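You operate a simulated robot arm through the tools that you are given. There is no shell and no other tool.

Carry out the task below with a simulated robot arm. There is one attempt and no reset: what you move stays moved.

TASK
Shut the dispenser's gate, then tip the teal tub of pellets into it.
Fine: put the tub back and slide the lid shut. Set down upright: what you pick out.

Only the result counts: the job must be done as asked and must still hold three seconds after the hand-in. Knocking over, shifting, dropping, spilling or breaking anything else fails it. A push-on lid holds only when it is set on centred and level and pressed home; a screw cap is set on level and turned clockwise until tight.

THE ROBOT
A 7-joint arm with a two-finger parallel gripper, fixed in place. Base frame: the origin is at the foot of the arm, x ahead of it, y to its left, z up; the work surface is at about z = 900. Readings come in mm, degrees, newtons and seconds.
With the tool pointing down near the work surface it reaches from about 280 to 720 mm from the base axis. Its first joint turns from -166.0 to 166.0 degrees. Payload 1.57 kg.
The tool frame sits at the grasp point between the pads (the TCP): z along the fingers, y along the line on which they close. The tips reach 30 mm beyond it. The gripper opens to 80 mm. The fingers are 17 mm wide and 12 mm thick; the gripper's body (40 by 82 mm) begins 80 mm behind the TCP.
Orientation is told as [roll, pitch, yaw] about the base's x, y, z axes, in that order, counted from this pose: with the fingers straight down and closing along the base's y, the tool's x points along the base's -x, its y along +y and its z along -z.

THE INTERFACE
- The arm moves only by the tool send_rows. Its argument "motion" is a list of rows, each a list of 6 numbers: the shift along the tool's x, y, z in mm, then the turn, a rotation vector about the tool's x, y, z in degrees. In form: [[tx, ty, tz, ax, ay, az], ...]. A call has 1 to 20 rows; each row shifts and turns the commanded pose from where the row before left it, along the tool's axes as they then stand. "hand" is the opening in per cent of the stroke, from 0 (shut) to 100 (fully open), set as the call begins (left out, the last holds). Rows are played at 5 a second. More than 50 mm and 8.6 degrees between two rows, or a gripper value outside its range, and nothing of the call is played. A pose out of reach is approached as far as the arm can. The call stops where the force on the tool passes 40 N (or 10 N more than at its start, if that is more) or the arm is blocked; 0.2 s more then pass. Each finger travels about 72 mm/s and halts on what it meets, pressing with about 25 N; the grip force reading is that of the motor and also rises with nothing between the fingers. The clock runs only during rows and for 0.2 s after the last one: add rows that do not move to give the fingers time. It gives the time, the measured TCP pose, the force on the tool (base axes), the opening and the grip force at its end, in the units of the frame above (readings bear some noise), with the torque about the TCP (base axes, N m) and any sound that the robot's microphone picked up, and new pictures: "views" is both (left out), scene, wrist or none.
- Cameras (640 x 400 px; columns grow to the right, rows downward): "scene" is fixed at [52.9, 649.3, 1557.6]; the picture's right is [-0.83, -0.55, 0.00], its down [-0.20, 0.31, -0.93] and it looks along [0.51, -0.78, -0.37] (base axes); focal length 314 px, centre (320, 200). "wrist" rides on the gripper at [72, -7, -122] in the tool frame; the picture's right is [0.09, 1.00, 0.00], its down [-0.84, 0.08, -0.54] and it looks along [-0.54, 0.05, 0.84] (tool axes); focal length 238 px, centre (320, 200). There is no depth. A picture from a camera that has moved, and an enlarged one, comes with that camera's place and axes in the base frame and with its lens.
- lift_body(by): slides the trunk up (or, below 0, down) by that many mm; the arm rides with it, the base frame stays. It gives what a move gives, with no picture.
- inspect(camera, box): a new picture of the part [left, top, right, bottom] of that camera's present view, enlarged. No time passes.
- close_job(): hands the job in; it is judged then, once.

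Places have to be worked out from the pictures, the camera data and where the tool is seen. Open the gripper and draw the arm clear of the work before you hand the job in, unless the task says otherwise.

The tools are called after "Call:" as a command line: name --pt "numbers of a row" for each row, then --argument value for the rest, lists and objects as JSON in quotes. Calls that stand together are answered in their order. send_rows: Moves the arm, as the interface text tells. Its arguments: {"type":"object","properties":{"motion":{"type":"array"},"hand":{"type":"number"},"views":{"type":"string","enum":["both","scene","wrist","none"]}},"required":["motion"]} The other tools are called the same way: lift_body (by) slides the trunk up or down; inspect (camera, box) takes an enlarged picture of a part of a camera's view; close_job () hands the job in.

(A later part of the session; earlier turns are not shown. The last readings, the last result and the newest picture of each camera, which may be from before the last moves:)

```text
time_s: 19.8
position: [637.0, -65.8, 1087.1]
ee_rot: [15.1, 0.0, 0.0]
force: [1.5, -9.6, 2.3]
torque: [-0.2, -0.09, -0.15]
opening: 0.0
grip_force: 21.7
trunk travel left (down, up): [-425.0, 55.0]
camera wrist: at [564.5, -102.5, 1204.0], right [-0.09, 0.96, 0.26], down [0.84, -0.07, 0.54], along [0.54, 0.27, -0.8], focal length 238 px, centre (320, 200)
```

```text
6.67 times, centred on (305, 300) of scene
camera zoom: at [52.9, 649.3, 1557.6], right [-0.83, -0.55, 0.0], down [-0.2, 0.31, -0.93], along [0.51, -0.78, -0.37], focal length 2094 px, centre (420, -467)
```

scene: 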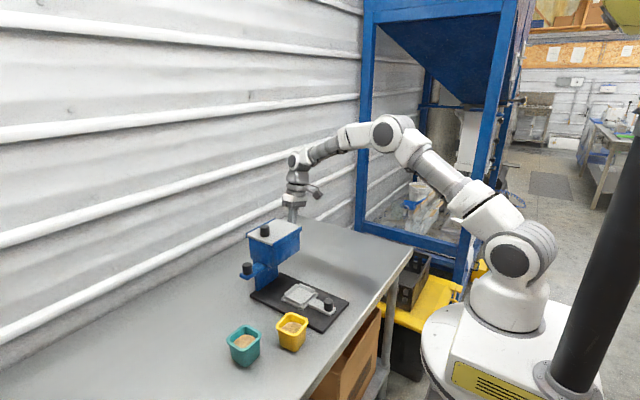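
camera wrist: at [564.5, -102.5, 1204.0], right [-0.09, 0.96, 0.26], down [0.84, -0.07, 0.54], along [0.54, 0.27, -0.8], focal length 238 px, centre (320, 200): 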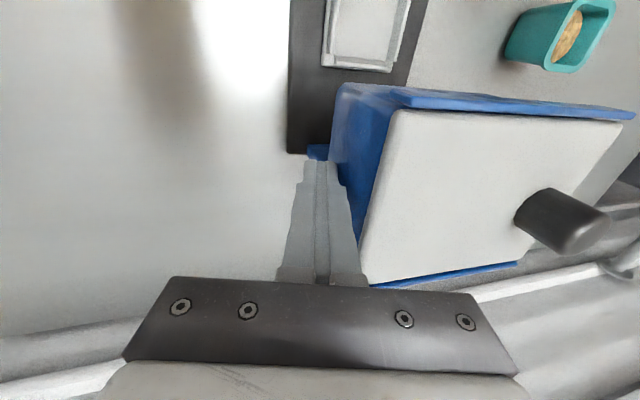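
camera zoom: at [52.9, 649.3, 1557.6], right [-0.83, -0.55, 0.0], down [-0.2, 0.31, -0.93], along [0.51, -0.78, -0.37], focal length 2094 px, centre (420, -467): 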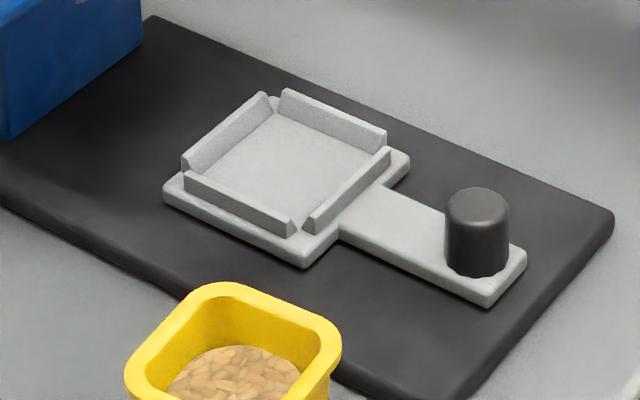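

The dispenser is back to within about 2 mm in y and is about 4 mm low in x, which I will trim at the end. I back away, rise, and straighten the tool.

Call:
send_rows --pt "0 -9.66 -2.59 0 0 0" --pt "0 -14.5 -3.9 0 0 0" --pt "0 10 -37.3 0 0 0" --pt "0 10 -37.3 0 0 0" --pt "0 10 -37.3 0 0 0" --pt "0 10 -37.3 0 0 0" --pt "0 0 0 7.5 0 0" --pt "0 0 0 7.5 0 0" --pt "0 0 0 0 0 0" --views "both"

```text
time_s: 21.8
position: [637.4, -90.2, 1242.2]
ee_rot: [0.0, 0.0, -0.1]
force: [0.4, 0.7, 0.2]
torque: [-0.02, 0.05, 0.0]
opening: 0.0
grip_force: 21.1
trunk travel left (down, up): [-425.0, 55.0]
camera wrist: at [564.3, -95.8, 1365.0], right [-0.09, 1.0, 0.0], down [0.84, 0.08, 0.54], along [0.54, 0.05, -0.84], focal length 238 px, centre (320, 200)
```

scene: 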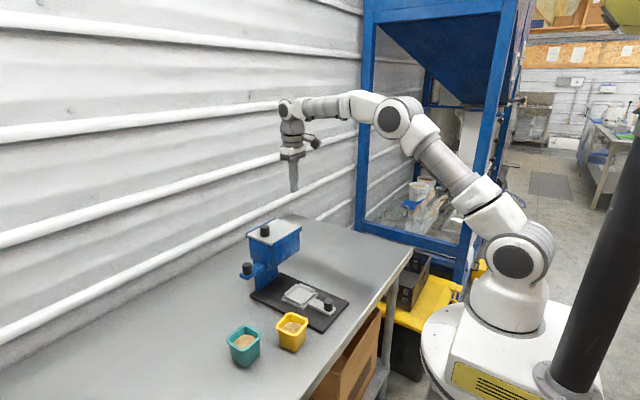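
wrist: 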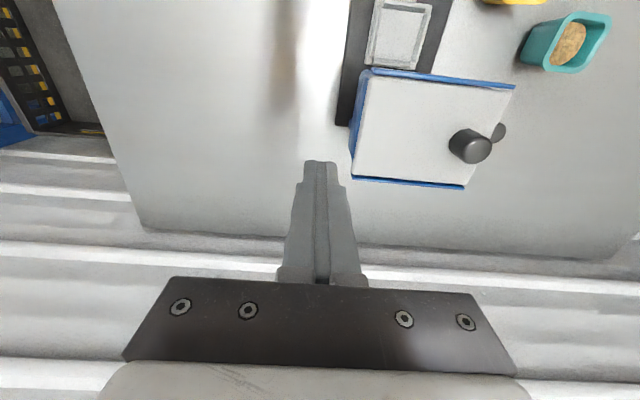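

I enlarge the view of the lid from here to fix the knob's position.

Call:
inspect --camera "wrist" --box '[330, 50, 530, 200]'

Call:
inspect --camera "scene" --box '[230, 205, 310, 255]'

Call:
inspect --camera "scene" --box '[225, 250, 305, 300]'

```text
2.67 times, centred on (430, 125) of wrist
camera zoom: at [564.3, -95.8, 1365.0], right [-0.09, 1.0, 0.0], down [0.84, 0.08, 0.54], along [0.54, 0.05, -0.84], focal length 636 px, centre (27, 400)
```

zoom: 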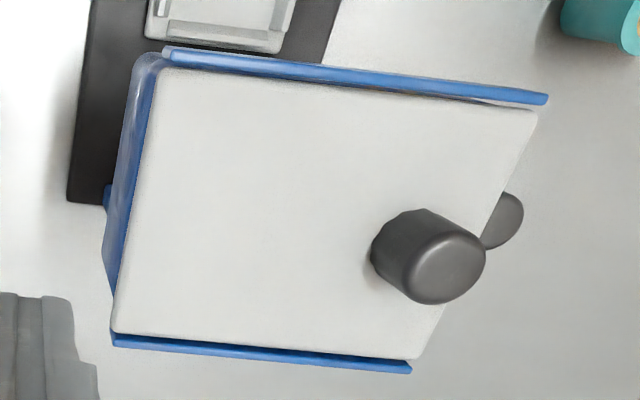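

```text
8.00 times, centred on (270, 230) of scene
camera zoom: at [52.9, 649.3, 1557.6], right [-0.83, -0.55, 0.0], down [-0.2, 0.31, -0.93], along [0.51, -0.78, -0.37], focal length 2513 px, centre (720, -40)
```

zoom: 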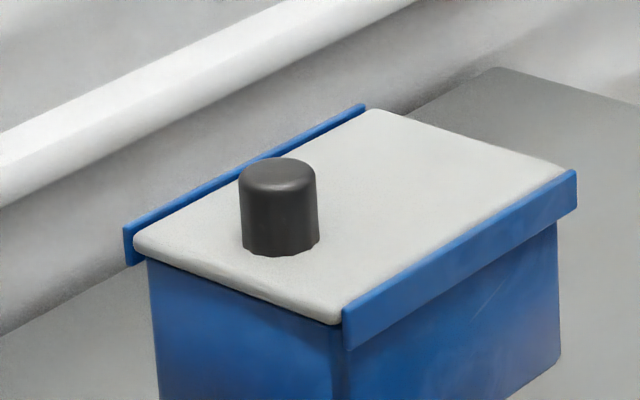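

```text
8.00 times, centred on (265, 275) of scene
camera zoom: at [52.9, 649.3, 1557.6], right [-0.83, -0.55, 0.0], down [-0.2, 0.31, -0.93], along [0.51, -0.78, -0.37], focal length 2513 px, centre (760, -400)
```

zoom: 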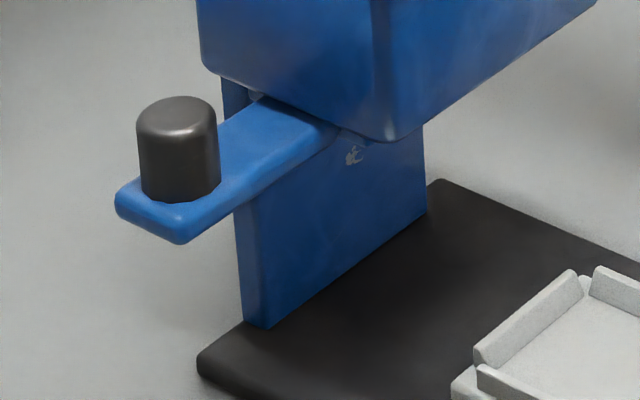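

The lid lies between two rails along y, with its knob at (634, 60), z between 1124 and 1151. I place the closed fingers on the lid on the -y side of the knob, tips about 7 mm above the lid.

Call:
send_rows --pt "1 36 0 0 0 0" --pt "1 36 0 0 0 0" --pt "1 36 0 0 0 0" --pt "0 0 40 0 0 0" --pt "0 0 41 0 0 0" --pt "0 0 0 0 0 0" --views "both"

```text
time_s: 23.2
position: [635.6, 17.6, 1160.4]
ee_rot: [0.0, 0.0, 0.0]
force: [-0.6, -0.8, -0.4]
torque: [-0.02, 0.02, 0.0]
opening: 0.2
grip_force: 21.1
trunk travel left (down, up): [-425.0, 55.0]
camera wrist: at [561.6, 12.5, 1282.6], right [-0.09, 1.0, 0.0], down [0.84, 0.08, 0.54], along [0.54, 0.05, -0.84], focal length 238 px, centre (320, 200)
```

scene: 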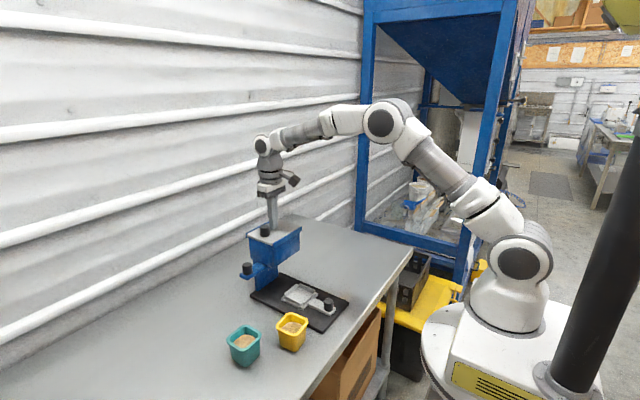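
wrist: 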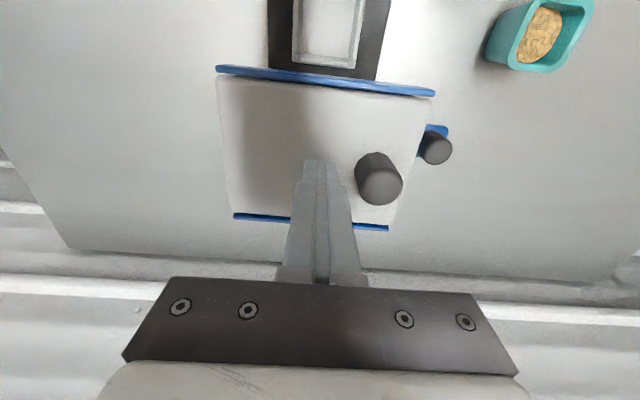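

The fingers stand over the lid, next to the knob. I nudge +y until the knob is pushed by a few millimetres and see what moves.

Call:
send_rows --pt "0 8 0 0 0 0" --pt "0 6 0 0 0 0" --pt "0 3 0 0 0 0" --pt "0 3 0 0 0 0" --pt "0 3 0 0 0 0" --pt "0 3 0 0 0 0" --views "both"

Call:
inspect --camera "scene" --box '[230, 205, 310, 255]'

Call:
inspect --camera "scene" --box '[225, 250, 305, 300]'

```text
time_s: 24.6
position: [632.7, 42.4, 1162.2]
ee_rot: [0.0, -0.1, 0.1]
force: [1.0, -7.0, 7.1]
torque: [-0.14, -0.01, -0.01]
opening: 0.0
grip_force: 20.7
trunk travel left (down, up): [-425.0, 55.0]
camera wrist: at [561.5, 37.9, 1284.7], right [-0.09, 1.0, 0.0], down [0.84, 0.08, 0.54], along [0.54, 0.05, -0.84], focal length 238 px, centre (320, 200)
```

scene: 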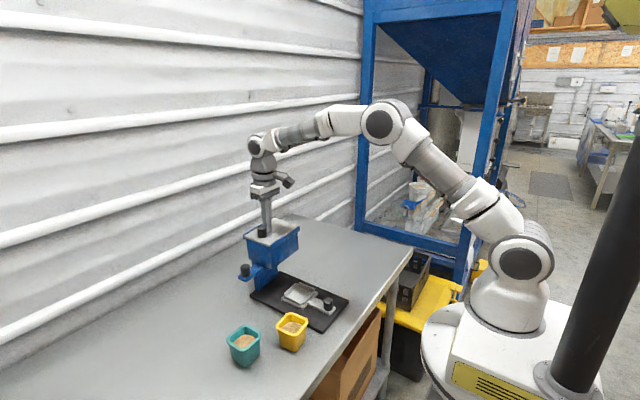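
wrist: 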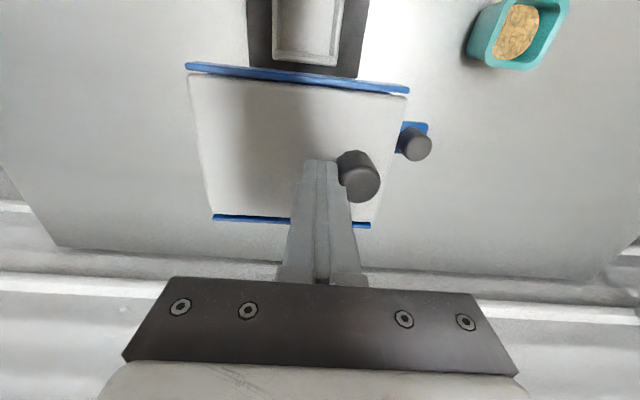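

```text
8.00 times, centred on (270, 230) of scene
camera zoom: at [52.9, 649.3, 1557.6], right [-0.83, -0.55, 0.0], down [-0.2, 0.31, -0.93], along [0.51, -0.78, -0.37], focal length 2513 px, centre (720, -40)
```

zoom: 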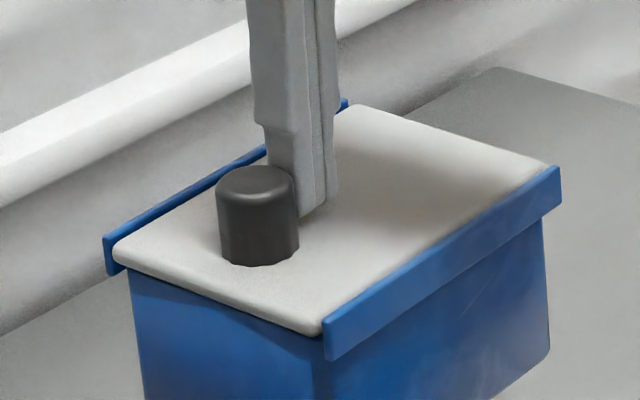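

```text
8.00 times, centred on (265, 275) of scene
camera zoom: at [52.9, 649.3, 1557.6], right [-0.83, -0.55, 0.0], down [-0.2, 0.31, -0.93], along [0.51, -0.78, -0.37], focal length 2513 px, centre (760, -400)
```

zoom: 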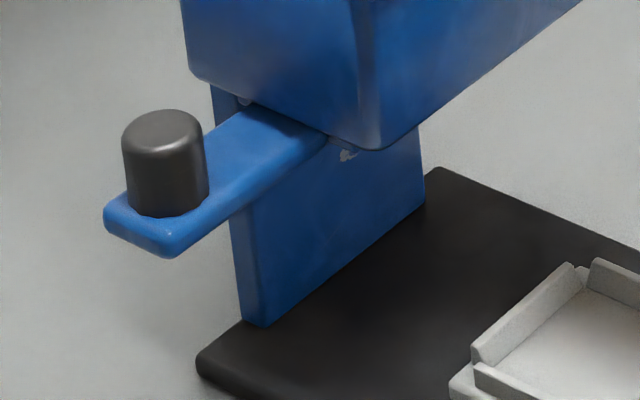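

The lid did not move: the whole dispenser is tilting, its -y edge lifting, so +y is not the way the lid opens. I back off slowly so it settles flat again.

Call:
send_rows --pt "0 -1.5 0 0 0 0" --pt "0 -1.5 0 0 0 0" --pt "0 -1.5 0 0 0 0" --pt "0 -1.5 0 0 0 0" --pt "0 -1.5 0 0 0 0" --pt "0 -1.5 0 0 0 0" --pt "0 -1.5 0 0 0 0" --pt "0 -1.5 0 0 0 0" --pt "0 -3 0 0 0 0" --pt "0 -5 0 0 0 0" --pt "0 0 0 0 0 0" --views "both"

Call:
inspect --camera "scene" --box '[230, 205, 310, 255]'

Call:
inspect --camera "scene" --box '[225, 250, 305, 300]'

```text
time_s: 27.0
position: [633.9, 24.6, 1161.8]
ee_rot: [-0.1, 0.0, -0.1]
force: [0.1, 0.0, -0.2]
torque: [0.01, -0.01, -0.01]
opening: 0.1
grip_force: 21.4
trunk travel left (down, up): [-425.0, 55.0]
camera wrist: at [561.9, 18.6, 1283.7], right [-0.09, 1.0, 0.0], down [0.84, 0.08, 0.54], along [0.54, 0.05, -0.84], focal length 238 px, centre (320, 200)
```

scene: 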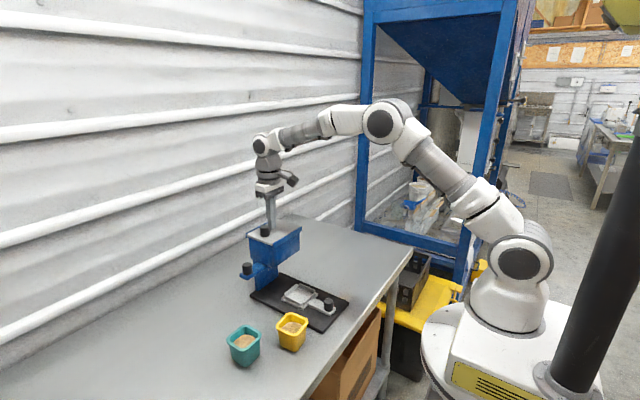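
wrist: 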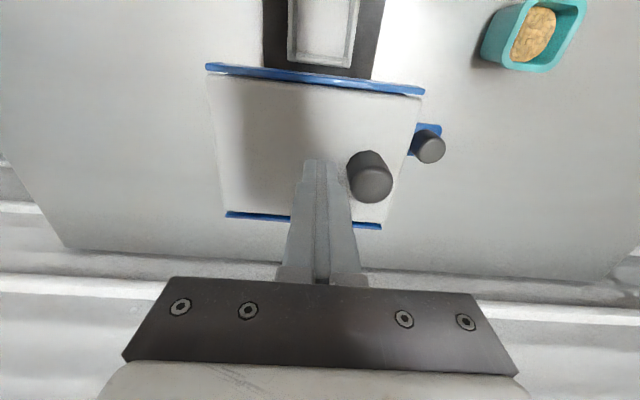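

```text
8.00 times, centred on (270, 230) of scene
camera zoom: at [52.9, 649.3, 1557.6], right [-0.83, -0.55, 0.0], down [-0.2, 0.31, -0.93], along [0.51, -0.78, -0.37], focal length 2513 px, centre (720, -40)
```

zoom: 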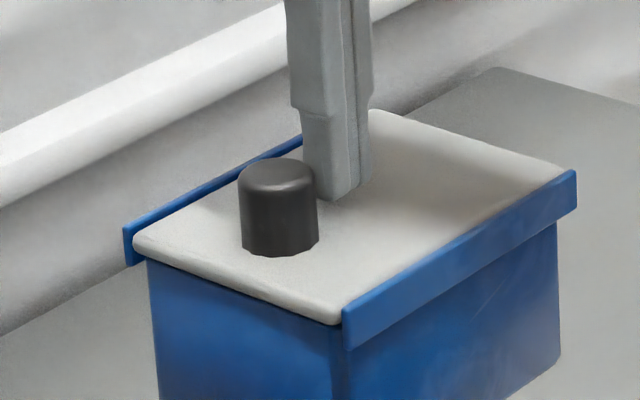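

```text
8.00 times, centred on (265, 275) of scene
camera zoom: at [52.9, 649.3, 1557.6], right [-0.83, -0.55, 0.0], down [-0.2, 0.31, -0.93], along [0.51, -0.78, -0.37], focal length 2513 px, centre (760, -400)
```

zoom: 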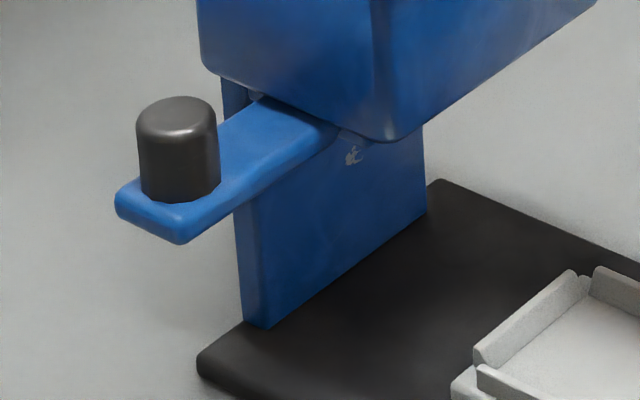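

It settled back exactly as before. The lid must open towards -y, so I hop over the knob to its +y side.

Call:
send_rows --pt "0 0 -45 0 0 0" --pt "0 40 0 0 0 0" --pt "0 40 0 0 0 0" --pt "0 0 45 0 0 0" --pt "0 0 0 0 0 0" --views "wrist"

```text
time_s: 28.2
position: [634.6, 105.0, 1162.0]
ee_rot: [0.0, 0.0, 0.0]
force: [-0.6, 0.2, 0.1]
torque: [0.0, 0.02, 0.01]
opening: 0.0
grip_force: 21.2
trunk travel left (down, up): [-425.0, 55.0]
camera wrist: at [562.3, 99.7, 1284.4], right [-0.09, 1.0, 0.0], down [0.84, 0.08, 0.54], along [0.54, 0.05, -0.84], focal length 238 px, centre (320, 200)
```

wrist: 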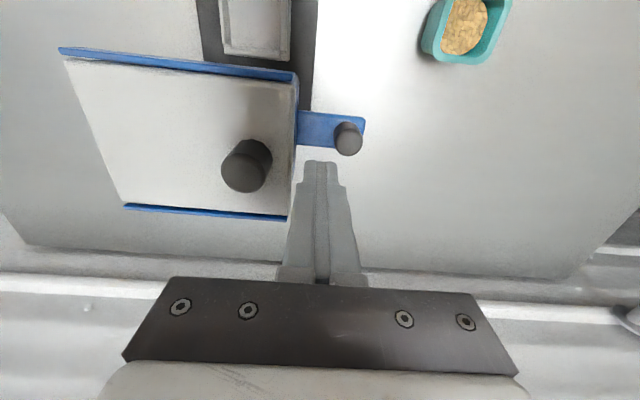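

Now I push -y gently: first close up, then a few 2 mm steps, checking that only the lid moves.

Call:
send_rows --pt "0 -9 0 0 0 0" --pt "0 -7 0 0 0 0" --pt "0 -2 0 0 0 0" --pt "0 -2 0 0 0 0" --pt "0 -2 0 0 0 0" --pt "0 -2 0 0 0 0" --pt "0 -2 0 0 0 0" --views "both"

Call:
inspect --camera "scene" --box '[230, 205, 310, 255]'

Call:
inspect --camera "scene" --box '[225, 250, 305, 300]'

```text
time_s: 29.8
position: [635.5, 78.7, 1161.0]
ee_rot: [0.0, 0.0, 0.0]
force: [0.4, 2.1, 0.2]
torque: [-0.01, 0.0, -0.01]
opening: 0.3
grip_force: 21.3
trunk travel left (down, up): [-425.0, 55.0]
camera wrist: at [561.9, 72.9, 1283.8], right [-0.09, 1.0, 0.0], down [0.84, 0.08, 0.54], along [0.54, 0.05, -0.84], focal length 238 px, centre (320, 200)
```

scene: 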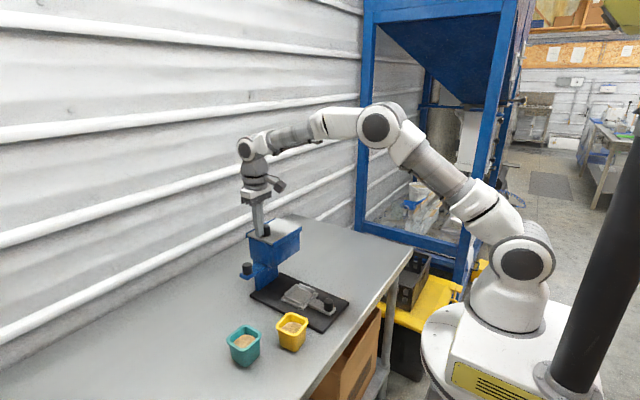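
wrist: 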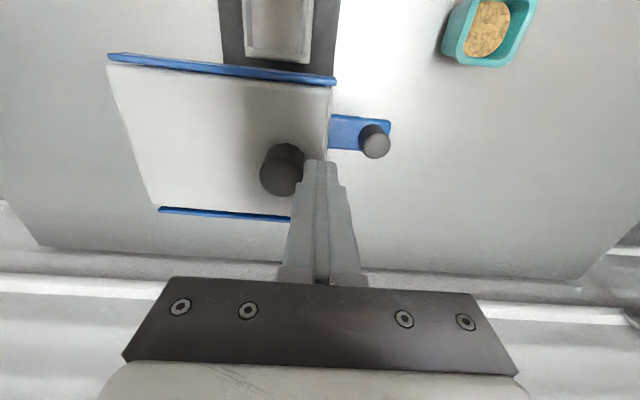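

```text
8.00 times, centred on (270, 230) of scene
camera zoom: at [52.9, 649.3, 1557.6], right [-0.83, -0.55, 0.0], down [-0.2, 0.31, -0.93], along [0.51, -0.78, -0.37], focal length 2513 px, centre (720, -40)
```

zoom: 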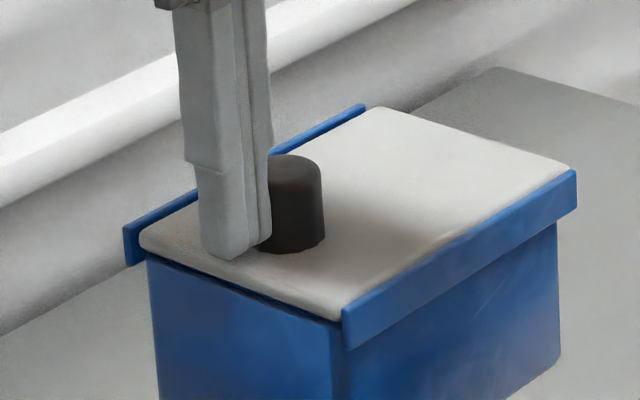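

```text
8.00 times, centred on (265, 275) of scene
camera zoom: at [52.9, 649.3, 1557.6], right [-0.83, -0.55, 0.0], down [-0.2, 0.31, -0.93], along [0.51, -0.78, -0.37], focal length 2513 px, centre (760, -400)
```

zoom: 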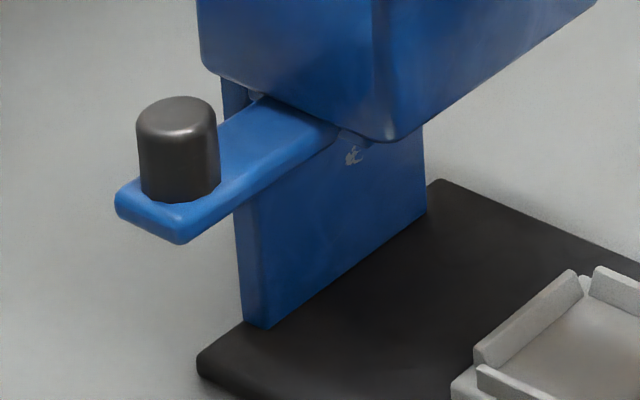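

The lid slides towards -y with about 2 N and the dispenser stays put. I continue 30 mm.

Call:
send_rows --pt "0 -3 0 0 0 0" --pt "0 -3 0 0 0 0" --pt "0 -3 0 0 0 0" --pt "0 -3 0 0 0 0" --pt "0 -3 0 0 0 0" --pt "0 -3 0 0 0 0" --pt "0 -3 0 0 0 0" --pt "0 -3 0 0 0 0" --pt "0 -3 0 0 0 0" --pt "0 -3 0 0 0 0" --views "both"

Call:
inspect --camera "scene" --box '[230, 205, 310, 255]'

Call:
inspect --camera "scene" --box '[225, 250, 305, 300]'

```text
time_s: 32.0
position: [634.0, 47.8, 1161.0]
ee_rot: [0.1, 0.0, 0.0]
force: [-0.4, 0.3, 0.7]
torque: [0.05, 0.03, -0.02]
opening: 0.2
grip_force: 21.2
trunk travel left (down, up): [-425.0, 55.0]
camera wrist: at [561.7, 42.6, 1283.9], right [-0.09, 1.0, 0.0], down [0.84, 0.08, 0.54], along [0.54, 0.05, -0.84], focal length 238 px, centre (320, 200)
```

scene: 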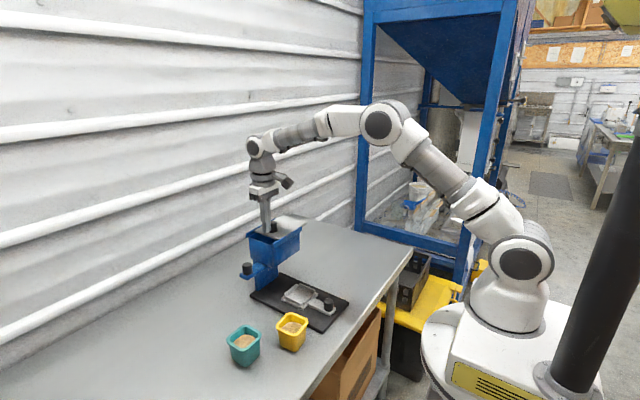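
wrist: 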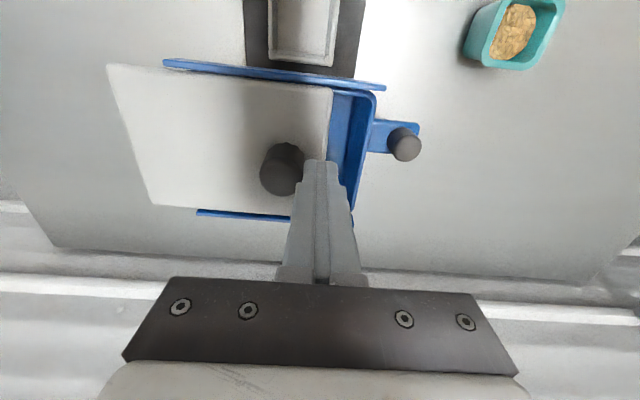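

```text
8.00 times, centred on (270, 230) of scene
camera zoom: at [52.9, 649.3, 1557.6], right [-0.83, -0.55, 0.0], down [-0.2, 0.31, -0.93], along [0.51, -0.78, -0.37], focal length 2513 px, centre (720, -40)
```

zoom: 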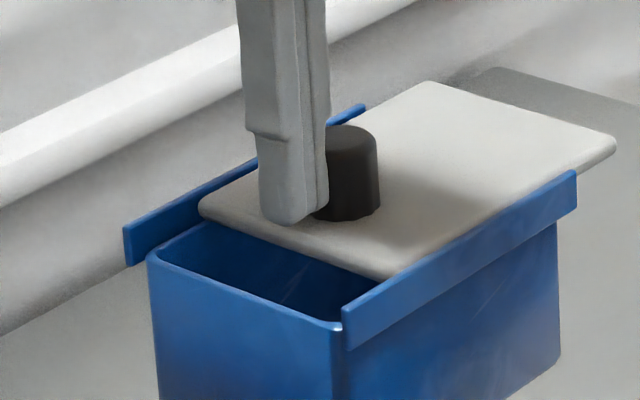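

```text
8.00 times, centred on (265, 275) of scene
camera zoom: at [52.9, 649.3, 1557.6], right [-0.83, -0.55, 0.0], down [-0.2, 0.31, -0.93], along [0.51, -0.78, -0.37], focal length 2513 px, centre (760, -400)
```

zoom: 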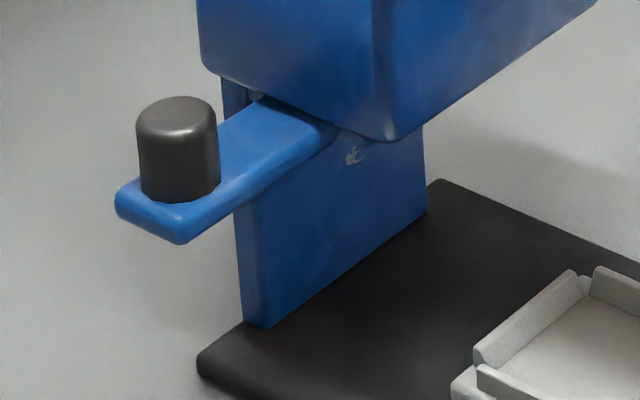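

The lid is opening well and the dispenser is unmoved. I continue 24 mm.

Call:
send_rows --pt "0 -3 0 0 0 0" --pt "0 -3 0 0 0 0" --pt "0 -3 0 0 0 0" --pt "0 -3 0 0 0 0" --pt "0 -3 0 0 0 0" --pt "0 -3 0 0 0 0" --pt "0 -3 0 0 0 0" --pt "0 -3 0 0 0 0" --views "both"

Call:
inspect --camera "scene" --box '[230, 205, 310, 255]'

```text
time_s: 33.8
position: [633.8, 23.9, 1161.8]
ee_rot: [0.0, 0.0, -0.1]
force: [0.1, 0.7, 0.3]
torque: [-0.02, -0.02, -0.04]
opening: 0.0
grip_force: 21.6
trunk travel left (down, up): [-425.0, 55.0]
camera wrist: at [561.7, 18.7, 1283.6], right [-0.09, 1.0, 0.0], down [0.84, 0.08, 0.54], along [0.54, 0.05, -0.84], focal length 238 px, centre (320, 200)
```

scene: 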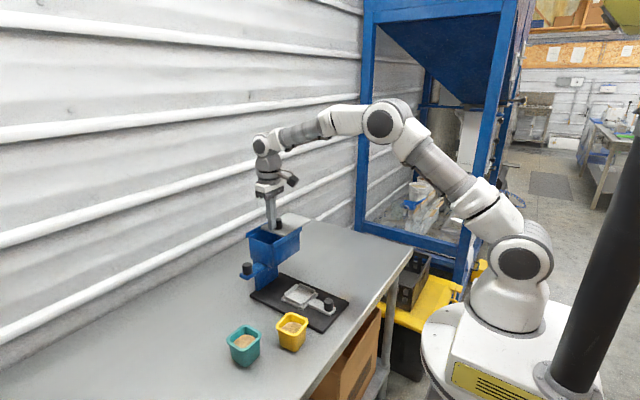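
wrist: 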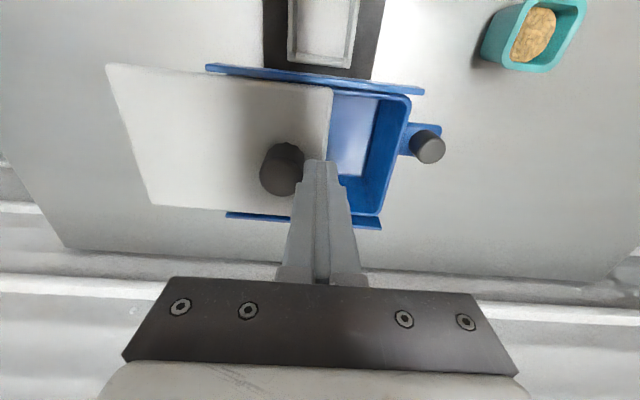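

```text
8.00 times, centred on (270, 230) of scene
camera zoom: at [52.9, 649.3, 1557.6], right [-0.83, -0.55, 0.0], down [-0.2, 0.31, -0.93], along [0.51, -0.78, -0.37], focal length 2513 px, centre (720, -40)
```

zoom: 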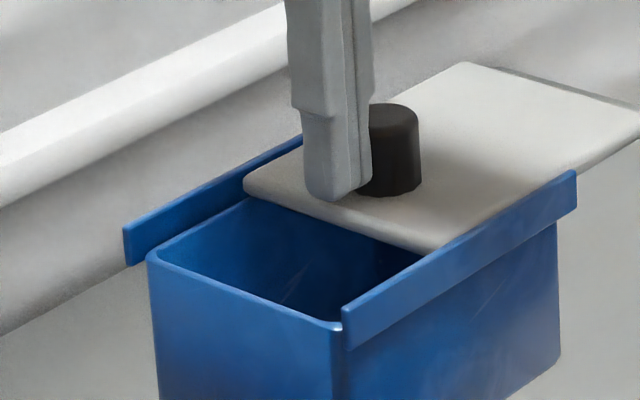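

The opening is about 60 mm now. I push another 24 mm to give plenty of room.

Call:
send_rows --pt "0 -3 0 0 0 0" --pt "0 -3 0 0 0 0" --pt "0 -3 0 0 0 0" --pt "0 -3 0 0 0 0" --pt "0 -3 0 0 0 0" --pt "0 -3 0 0 0 0" --pt "0 -3 0 0 0 0" --pt "0 -3 0 0 0 0" --views "both"

Call:
inspect --camera "scene" --box '[230, 205, 310, 255]'

Call:
inspect --camera "scene" --box '[225, 250, 305, 300]'

```text
time_s: 35.6
position: [635.5, 1.1, 1161.4]
ee_rot: [0.0, 0.1, 0.0]
force: [0.1, 1.1, 1.1]
torque: [-0.01, 0.03, -0.02]
opening: 0.0
grip_force: 21.5
trunk travel left (down, up): [-425.0, 55.0]
camera wrist: at [561.7, -5.6, 1283.8], right [-0.09, 1.0, 0.0], down [0.84, 0.08, 0.54], along [0.54, 0.05, -0.84], focal length 238 px, centre (320, 200)
```

scene: 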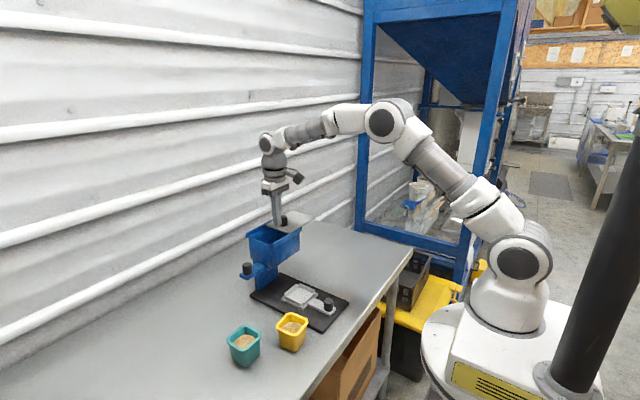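
wrist: 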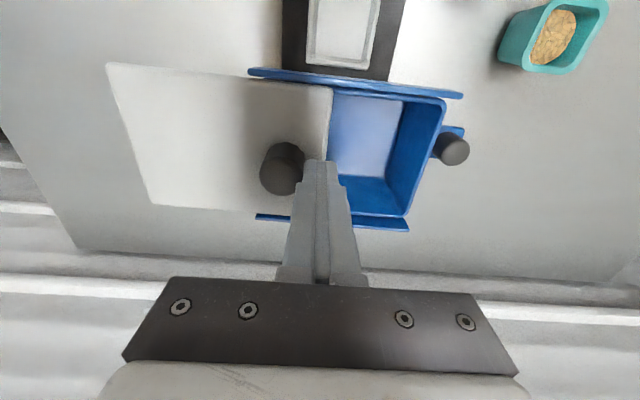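

```text
8.00 times, centred on (270, 230) of scene
camera zoom: at [52.9, 649.3, 1557.6], right [-0.83, -0.55, 0.0], down [-0.2, 0.31, -0.93], along [0.51, -0.78, -0.37], focal length 2513 px, centre (720, -40)
```

zoom: 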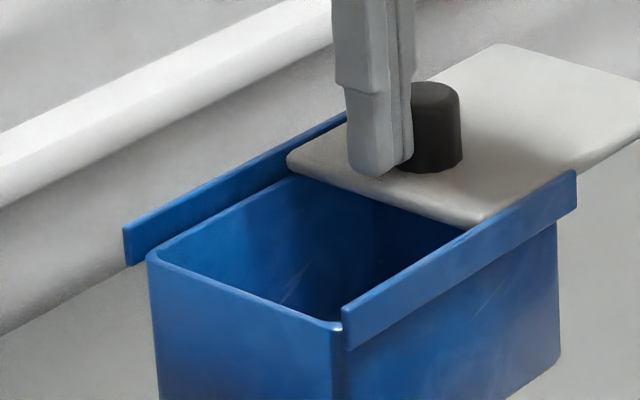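

```text
8.00 times, centred on (265, 275) of scene
camera zoom: at [52.9, 649.3, 1557.6], right [-0.83, -0.55, 0.0], down [-0.2, 0.31, -0.93], along [0.51, -0.78, -0.37], focal length 2513 px, centre (760, -400)
```

zoom: 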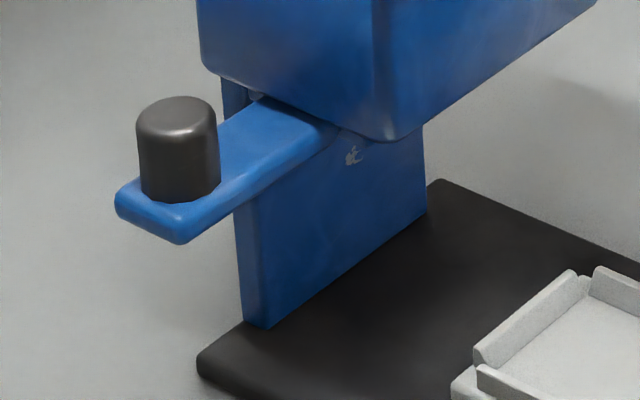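

The lid is open about 85 mm with the dispenser unmoved. I try a further 9 mm for extra margin, watching for the stop.

Call:
send_rows --pt "0 -3 0 0 0 0" --pt "0 -3 0 0 0 0" --pt "0 -3 0 0 0 0" --views "both"

Call:
inspect --camera "scene" --box '[225, 250, 305, 300]'

Call:
inspect --camera "scene" --box '[230, 205, 310, 255]'

```text
time_s: 36.4
position: [634.3, -9.7, 1161.4]
ee_rot: [0.0, 0.0, 0.0]
force: [-0.5, 1.1, 1.1]
torque: [0.02, 0.03, -0.02]
opening: 0.1
grip_force: 21.3
trunk travel left (down, up): [-425.0, 55.0]
camera wrist: at [561.6, -14.4, 1283.5], right [-0.09, 1.0, 0.0], down [0.84, 0.08, 0.54], along [0.54, 0.05, -0.84], focal length 238 px, centre (320, 200)
```

scene: 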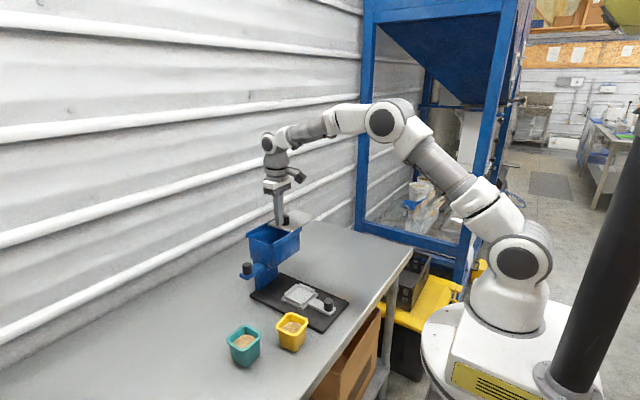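
wrist: 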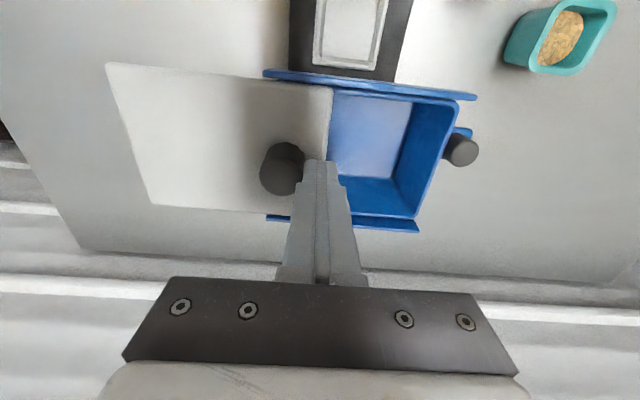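

```text
8.00 times, centred on (265, 275) of scene
camera zoom: at [52.9, 649.3, 1557.6], right [-0.83, -0.55, 0.0], down [-0.2, 0.31, -0.93], along [0.51, -0.78, -0.37], focal length 2513 px, centre (760, -400)
```

zoom: 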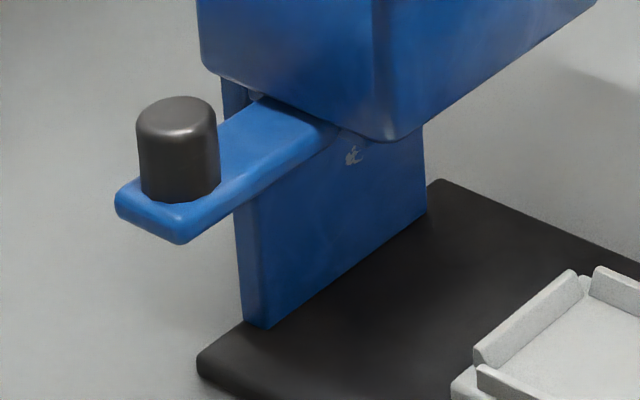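

```text
8.00 times, centred on (270, 230) of scene
camera zoom: at [52.9, 649.3, 1557.6], right [-0.83, -0.55, 0.0], down [-0.2, 0.31, -0.93], along [0.51, -0.78, -0.37], focal length 2513 px, centre (720, -40)
```

zoom: 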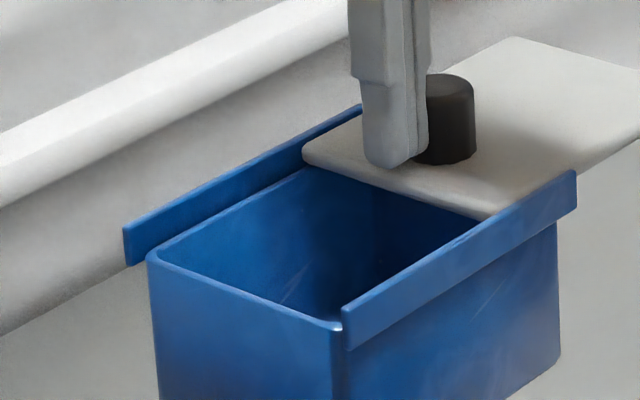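

The opening is now about 95 mm. I back off, rise, open the hand and travel to above the teal tub, leaning the tool 30° so that its tips point back towards the robot.

Call:
send_rows --pt "0 6 0 0 0 0" --pt "0 0 -45 0 0 0" --pt "0 0 -45 0 0 0" --pt "18 44 0 0 0 0" --pt "18 44 0 0 0 0" --pt "18 44 0 0 0 0" --pt "18 44 0 0 0 0" --pt "18 44 0 0 0 0" --pt "18 44 0 0 0 0" --pt "0 0 45 0 0 0" --pt "0 0 45 0 0 0" --pt "0 0 0 0 0 0" --hand 0 --views "both"

```text
time_s: 39.0
position: [526.8, 262.5, 1161.4]
ee_rot: [0.0, 0.0, 0.1]
force: [0.7, -0.6, 0.0]
torque: [0.01, 0.0, 0.0]
opening: 0.3
grip_force: 21.3
trunk travel left (down, up): [-425.0, 55.0]
camera wrist: at [453.4, 256.8, 1283.1], right [-0.09, 1.0, 0.0], down [0.84, 0.08, 0.54], along [0.54, 0.05, -0.84], focal length 238 px, centre (320, 200)
```

scene: 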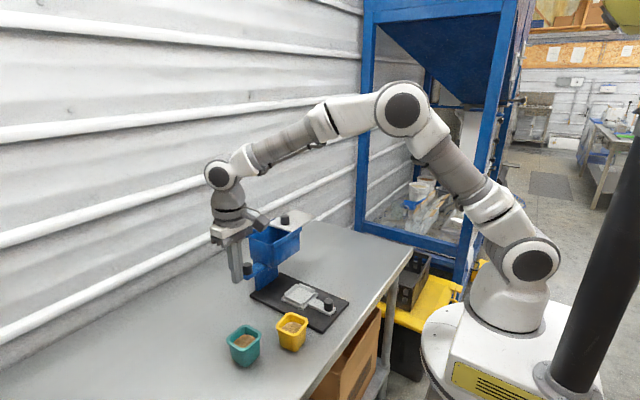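
wrist: 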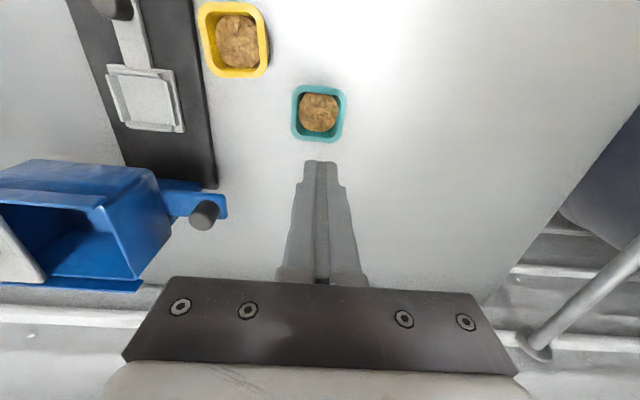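

The tub is centred under the tool. I enlarge the view to get its size and angle.

Call:
inspect --camera "wrist" --box '[270, 70, 370, 160]'

```text
4.44 times, centred on (320, 115) of wrist
camera zoom: at [453.4, 256.8, 1283.1], right [-0.09, 1.0, 0.0], down [0.84, 0.08, 0.54], along [0.54, 0.05, -0.84], focal length 1059 px, centre (320, 578)
```

zoom: 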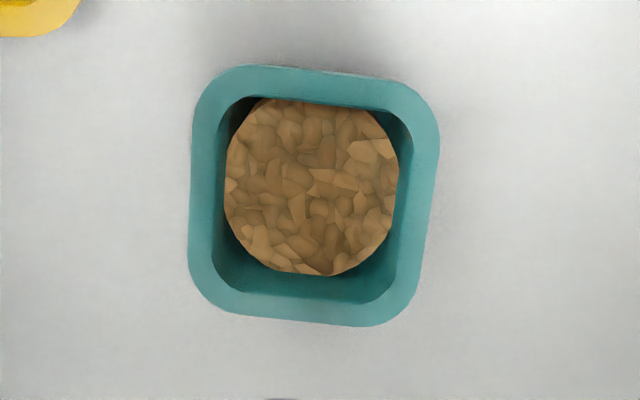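

The rim is about 69 mm square and sits square at (526, 261). I open the hand fully and lean the tool by 30°.

Call:
send_rows --pt "0 0 0 0 7.5 0" --pt "0 0 0 0 7.5 0" --pt "0 0 0 0 7.5 0" --pt "0 0 0 0 7.5 0" --pt "0 0 0 0 0 0" --pt "0 0 0 0 0 0" --hand 100 --views "both"

```text
time_s: 40.4
position: [526.5, 262.2, 1160.8]
ee_rot: [0.0, 30.0, -0.1]
force: [0.3, 0.3, 0.7]
torque: [0.0, -0.01, 0.03]
opening: 79.6
grip_force: 0.1
trunk travel left (down, up): [-425.0, 55.0]
camera wrist: at [524.1, 255.8, 1303.3], right [-0.08, 1.0, 0.05], down [1.0, 0.08, 0.05], along [0.05, 0.05, -1.0], focal length 238 px, centre (320, 200)
```

scene: 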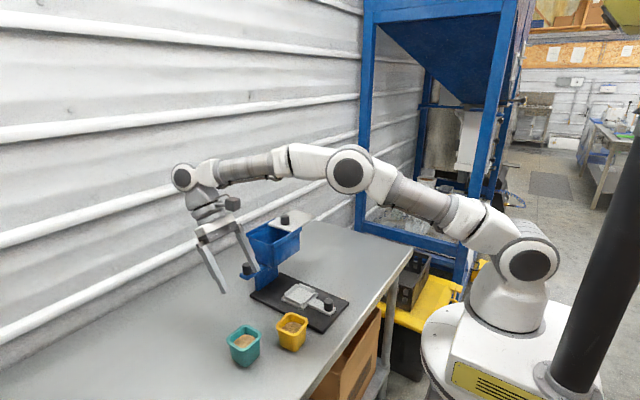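
wrist: 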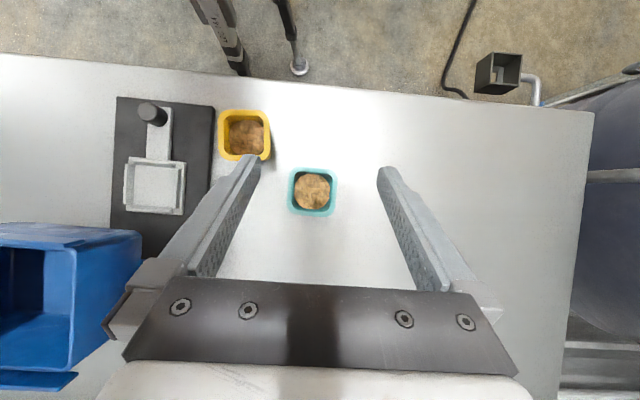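

Fingers are open to 80 mm with the camera looking straight down on the tub. I descend to just above the rim and check the straddle.

Call:
send_rows --pt "-20 0 34.64 0 0 0" --pt "-20 0 34.64 0 0 0" --pt "-20 -0.5 34.64 0 0 0" --pt "-18 0 31.18 0 0 0" --pt "0 0 0 0 0 0" --views "both"

Call:
inspect --camera "wrist" --box '[230, 100, 410, 240]'

Call:
inspect --camera "scene" --box '[200, 270, 330, 380]'

```text
time_s: 41.6
position: [526.1, 261.4, 1005.3]
ee_rot: [0.0, 30.0, 0.0]
force: [-0.2, -0.8, 0.0]
torque: [0.0, 0.06, 0.01]
opening: 79.8
grip_force: 0.1
trunk travel left (down, up): [-425.0, 55.0]
camera wrist: at [525.0, 255.5, 1147.4], right [-0.08, 1.0, 0.05], down [1.0, 0.08, 0.05], along [0.05, 0.05, -1.0], focal length 238 px, centre (320, 200)
```

scene: 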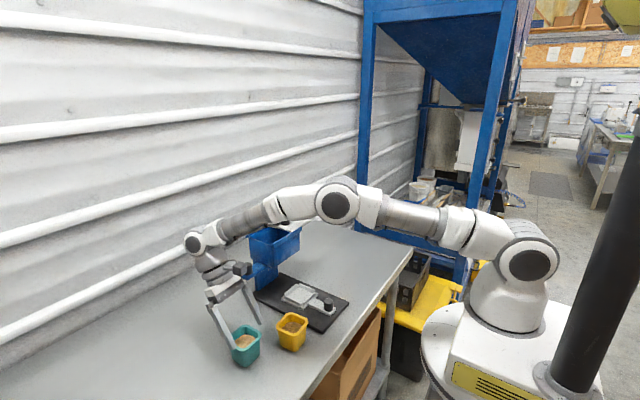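
wrist: 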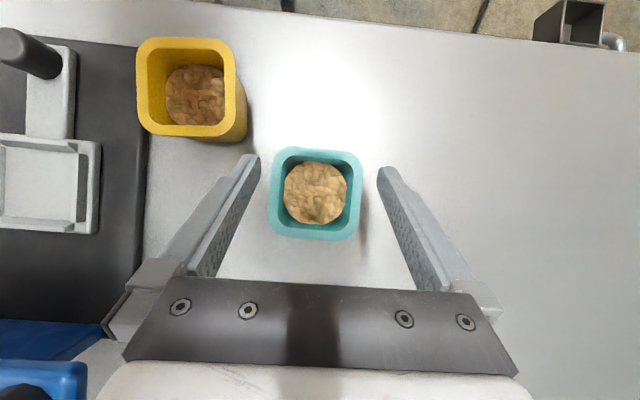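

```text
2.86 times, centred on (320, 170) of wrist
camera zoom: at [525.0, 255.5, 1147.4], right [-0.08, 1.0, 0.05], down [1.0, 0.08, 0.05], along [0.05, 0.05, -1.0], focal length 681 px, centre (320, 286)
```

zoom: 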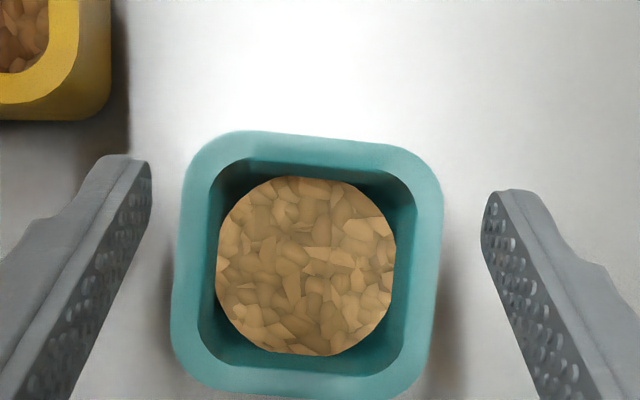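

```text
3.64 times, centred on (265, 325) of scene
camera zoom: at [52.9, 649.3, 1557.6], right [-0.83, -0.55, 0.0], down [-0.2, 0.31, -0.93], along [0.51, -0.78, -0.37], focal length 1142 px, centre (520, -254)
```

zoom: 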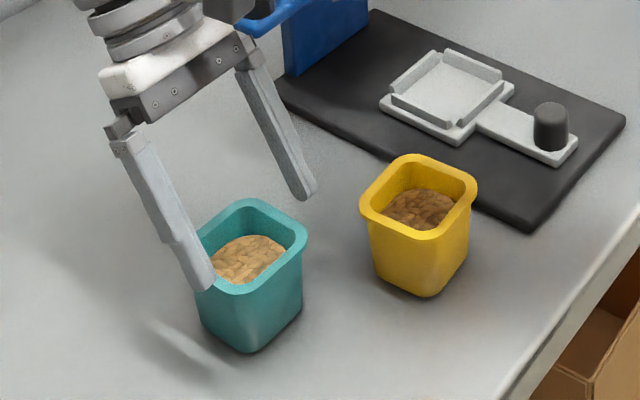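

The fingers straddle the rim evenly, about 5 mm per side. I descend 50 mm so that the pads lie at the rim and the upper wall.

Call:
send_rows --pt "-8 0 13.86 0 0 0" --pt "-8 0 13.86 0 0 0" --pt "-9 0 15.59 0 0 0" --pt "0 0 0 0 0 0" --views "both"

Call:
inspect --camera "scene" --box '[200, 270, 330, 380]'

```text
time_s: 42.6
position: [527.3, 260.2, 954.6]
ee_rot: [0.0, 29.8, 0.0]
force: [-0.4, 0.1, 0.6]
torque: [-0.01, 0.03, 0.02]
opening: 80.0
grip_force: 0.1
trunk travel left (down, up): [-425.0, 55.0]
camera wrist: at [524.9, 255.1, 1097.2], right [-0.08, 1.0, 0.05], down [1.0, 0.08, 0.05], along [0.05, 0.05, -1.0], focal length 238 px, centre (320, 200)
```

scene: 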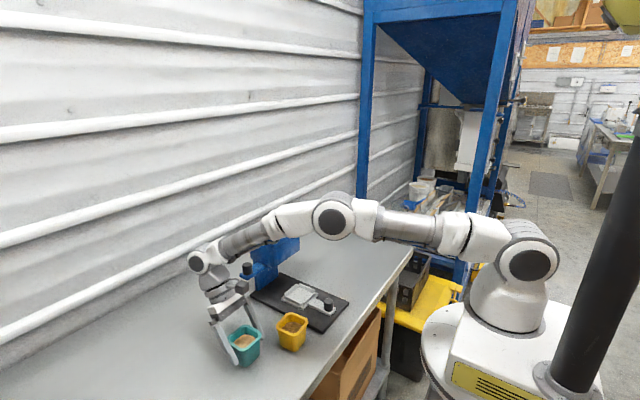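
wrist: 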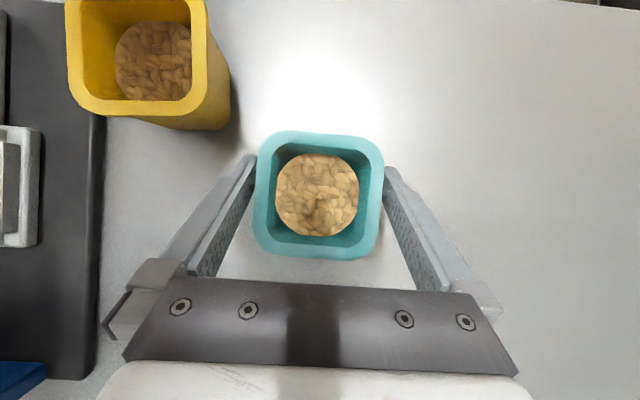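

```text
3.64 times, centred on (265, 325) of scene
camera zoom: at [52.9, 649.3, 1557.6], right [-0.83, -0.55, 0.0], down [-0.2, 0.31, -0.93], along [0.51, -0.78, -0.37], focal length 1142 px, centre (520, -254)
```

zoom: 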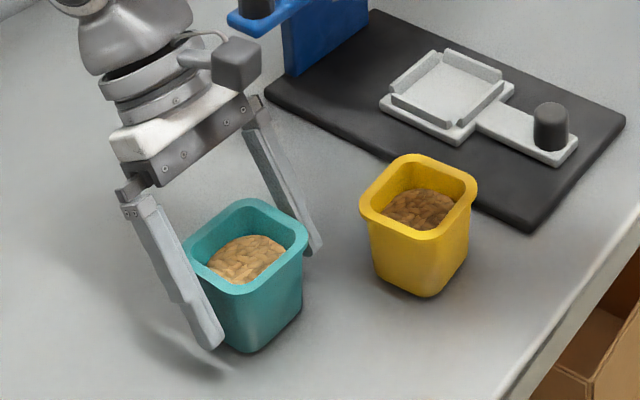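

The tub sits centred between the pads. I close the hand on it.

Call:
send_rows --pt "0 0 0 0 0 0" --pt "0 0 0 0 0 0" --pt "0 0 0 0 0 0" --pt "0 0 0 0 0 0" --pt "0 0 0 0 0 0" --hand 0 --views "both"

Call:
inspect --camera "scene" --box '[200, 270, 330, 380]'

```text
time_s: 43.8
position: [527.4, 260.6, 956.0]
ee_rot: [0.0, 30.0, 0.0]
force: [1.6, 0.4, -0.3]
torque: [0.04, -0.05, 0.0]
opening: 61.3
grip_force: 24.9
trunk travel left (down, up): [-425.0, 55.0]
camera wrist: at [524.8, 255.1, 1097.4], right [-0.08, 1.0, 0.05], down [1.0, 0.08, 0.05], along [0.05, 0.05, -1.0], focal length 238 px, centre (320, 200)
```

scene: 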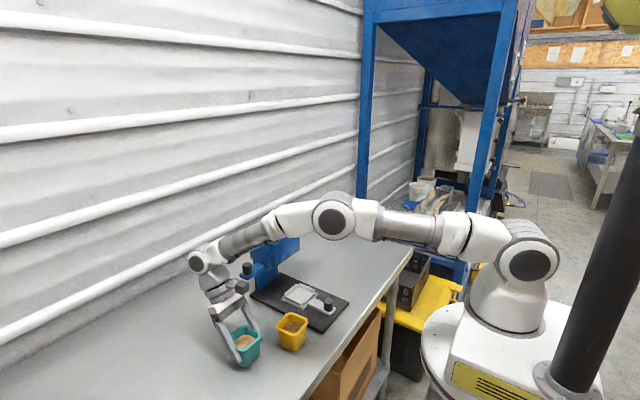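
wrist: 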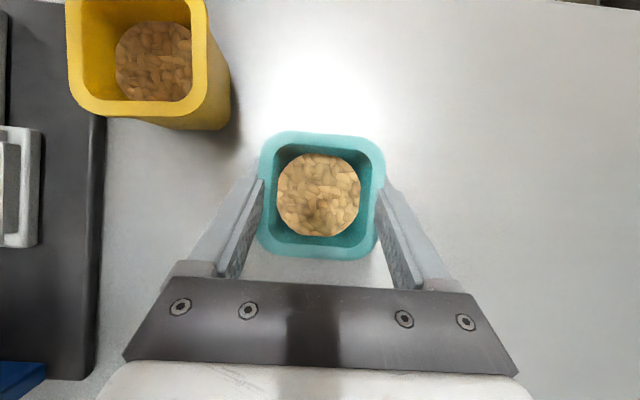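

```text
3.64 times, centred on (265, 325) of scene
camera zoom: at [52.9, 649.3, 1557.6], right [-0.83, -0.55, 0.0], down [-0.2, 0.31, -0.93], along [0.51, -0.78, -0.37], focal length 1142 px, centre (520, -254)
```

zoom: 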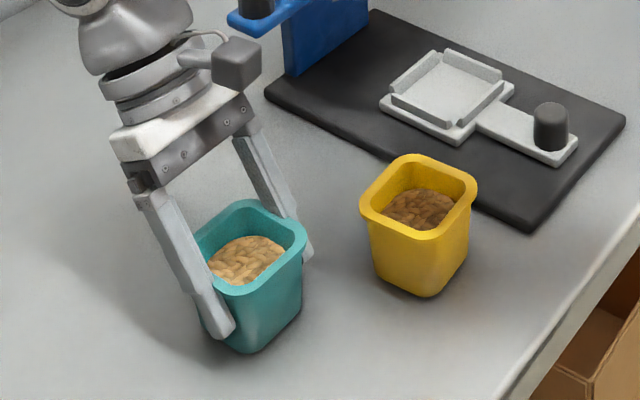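

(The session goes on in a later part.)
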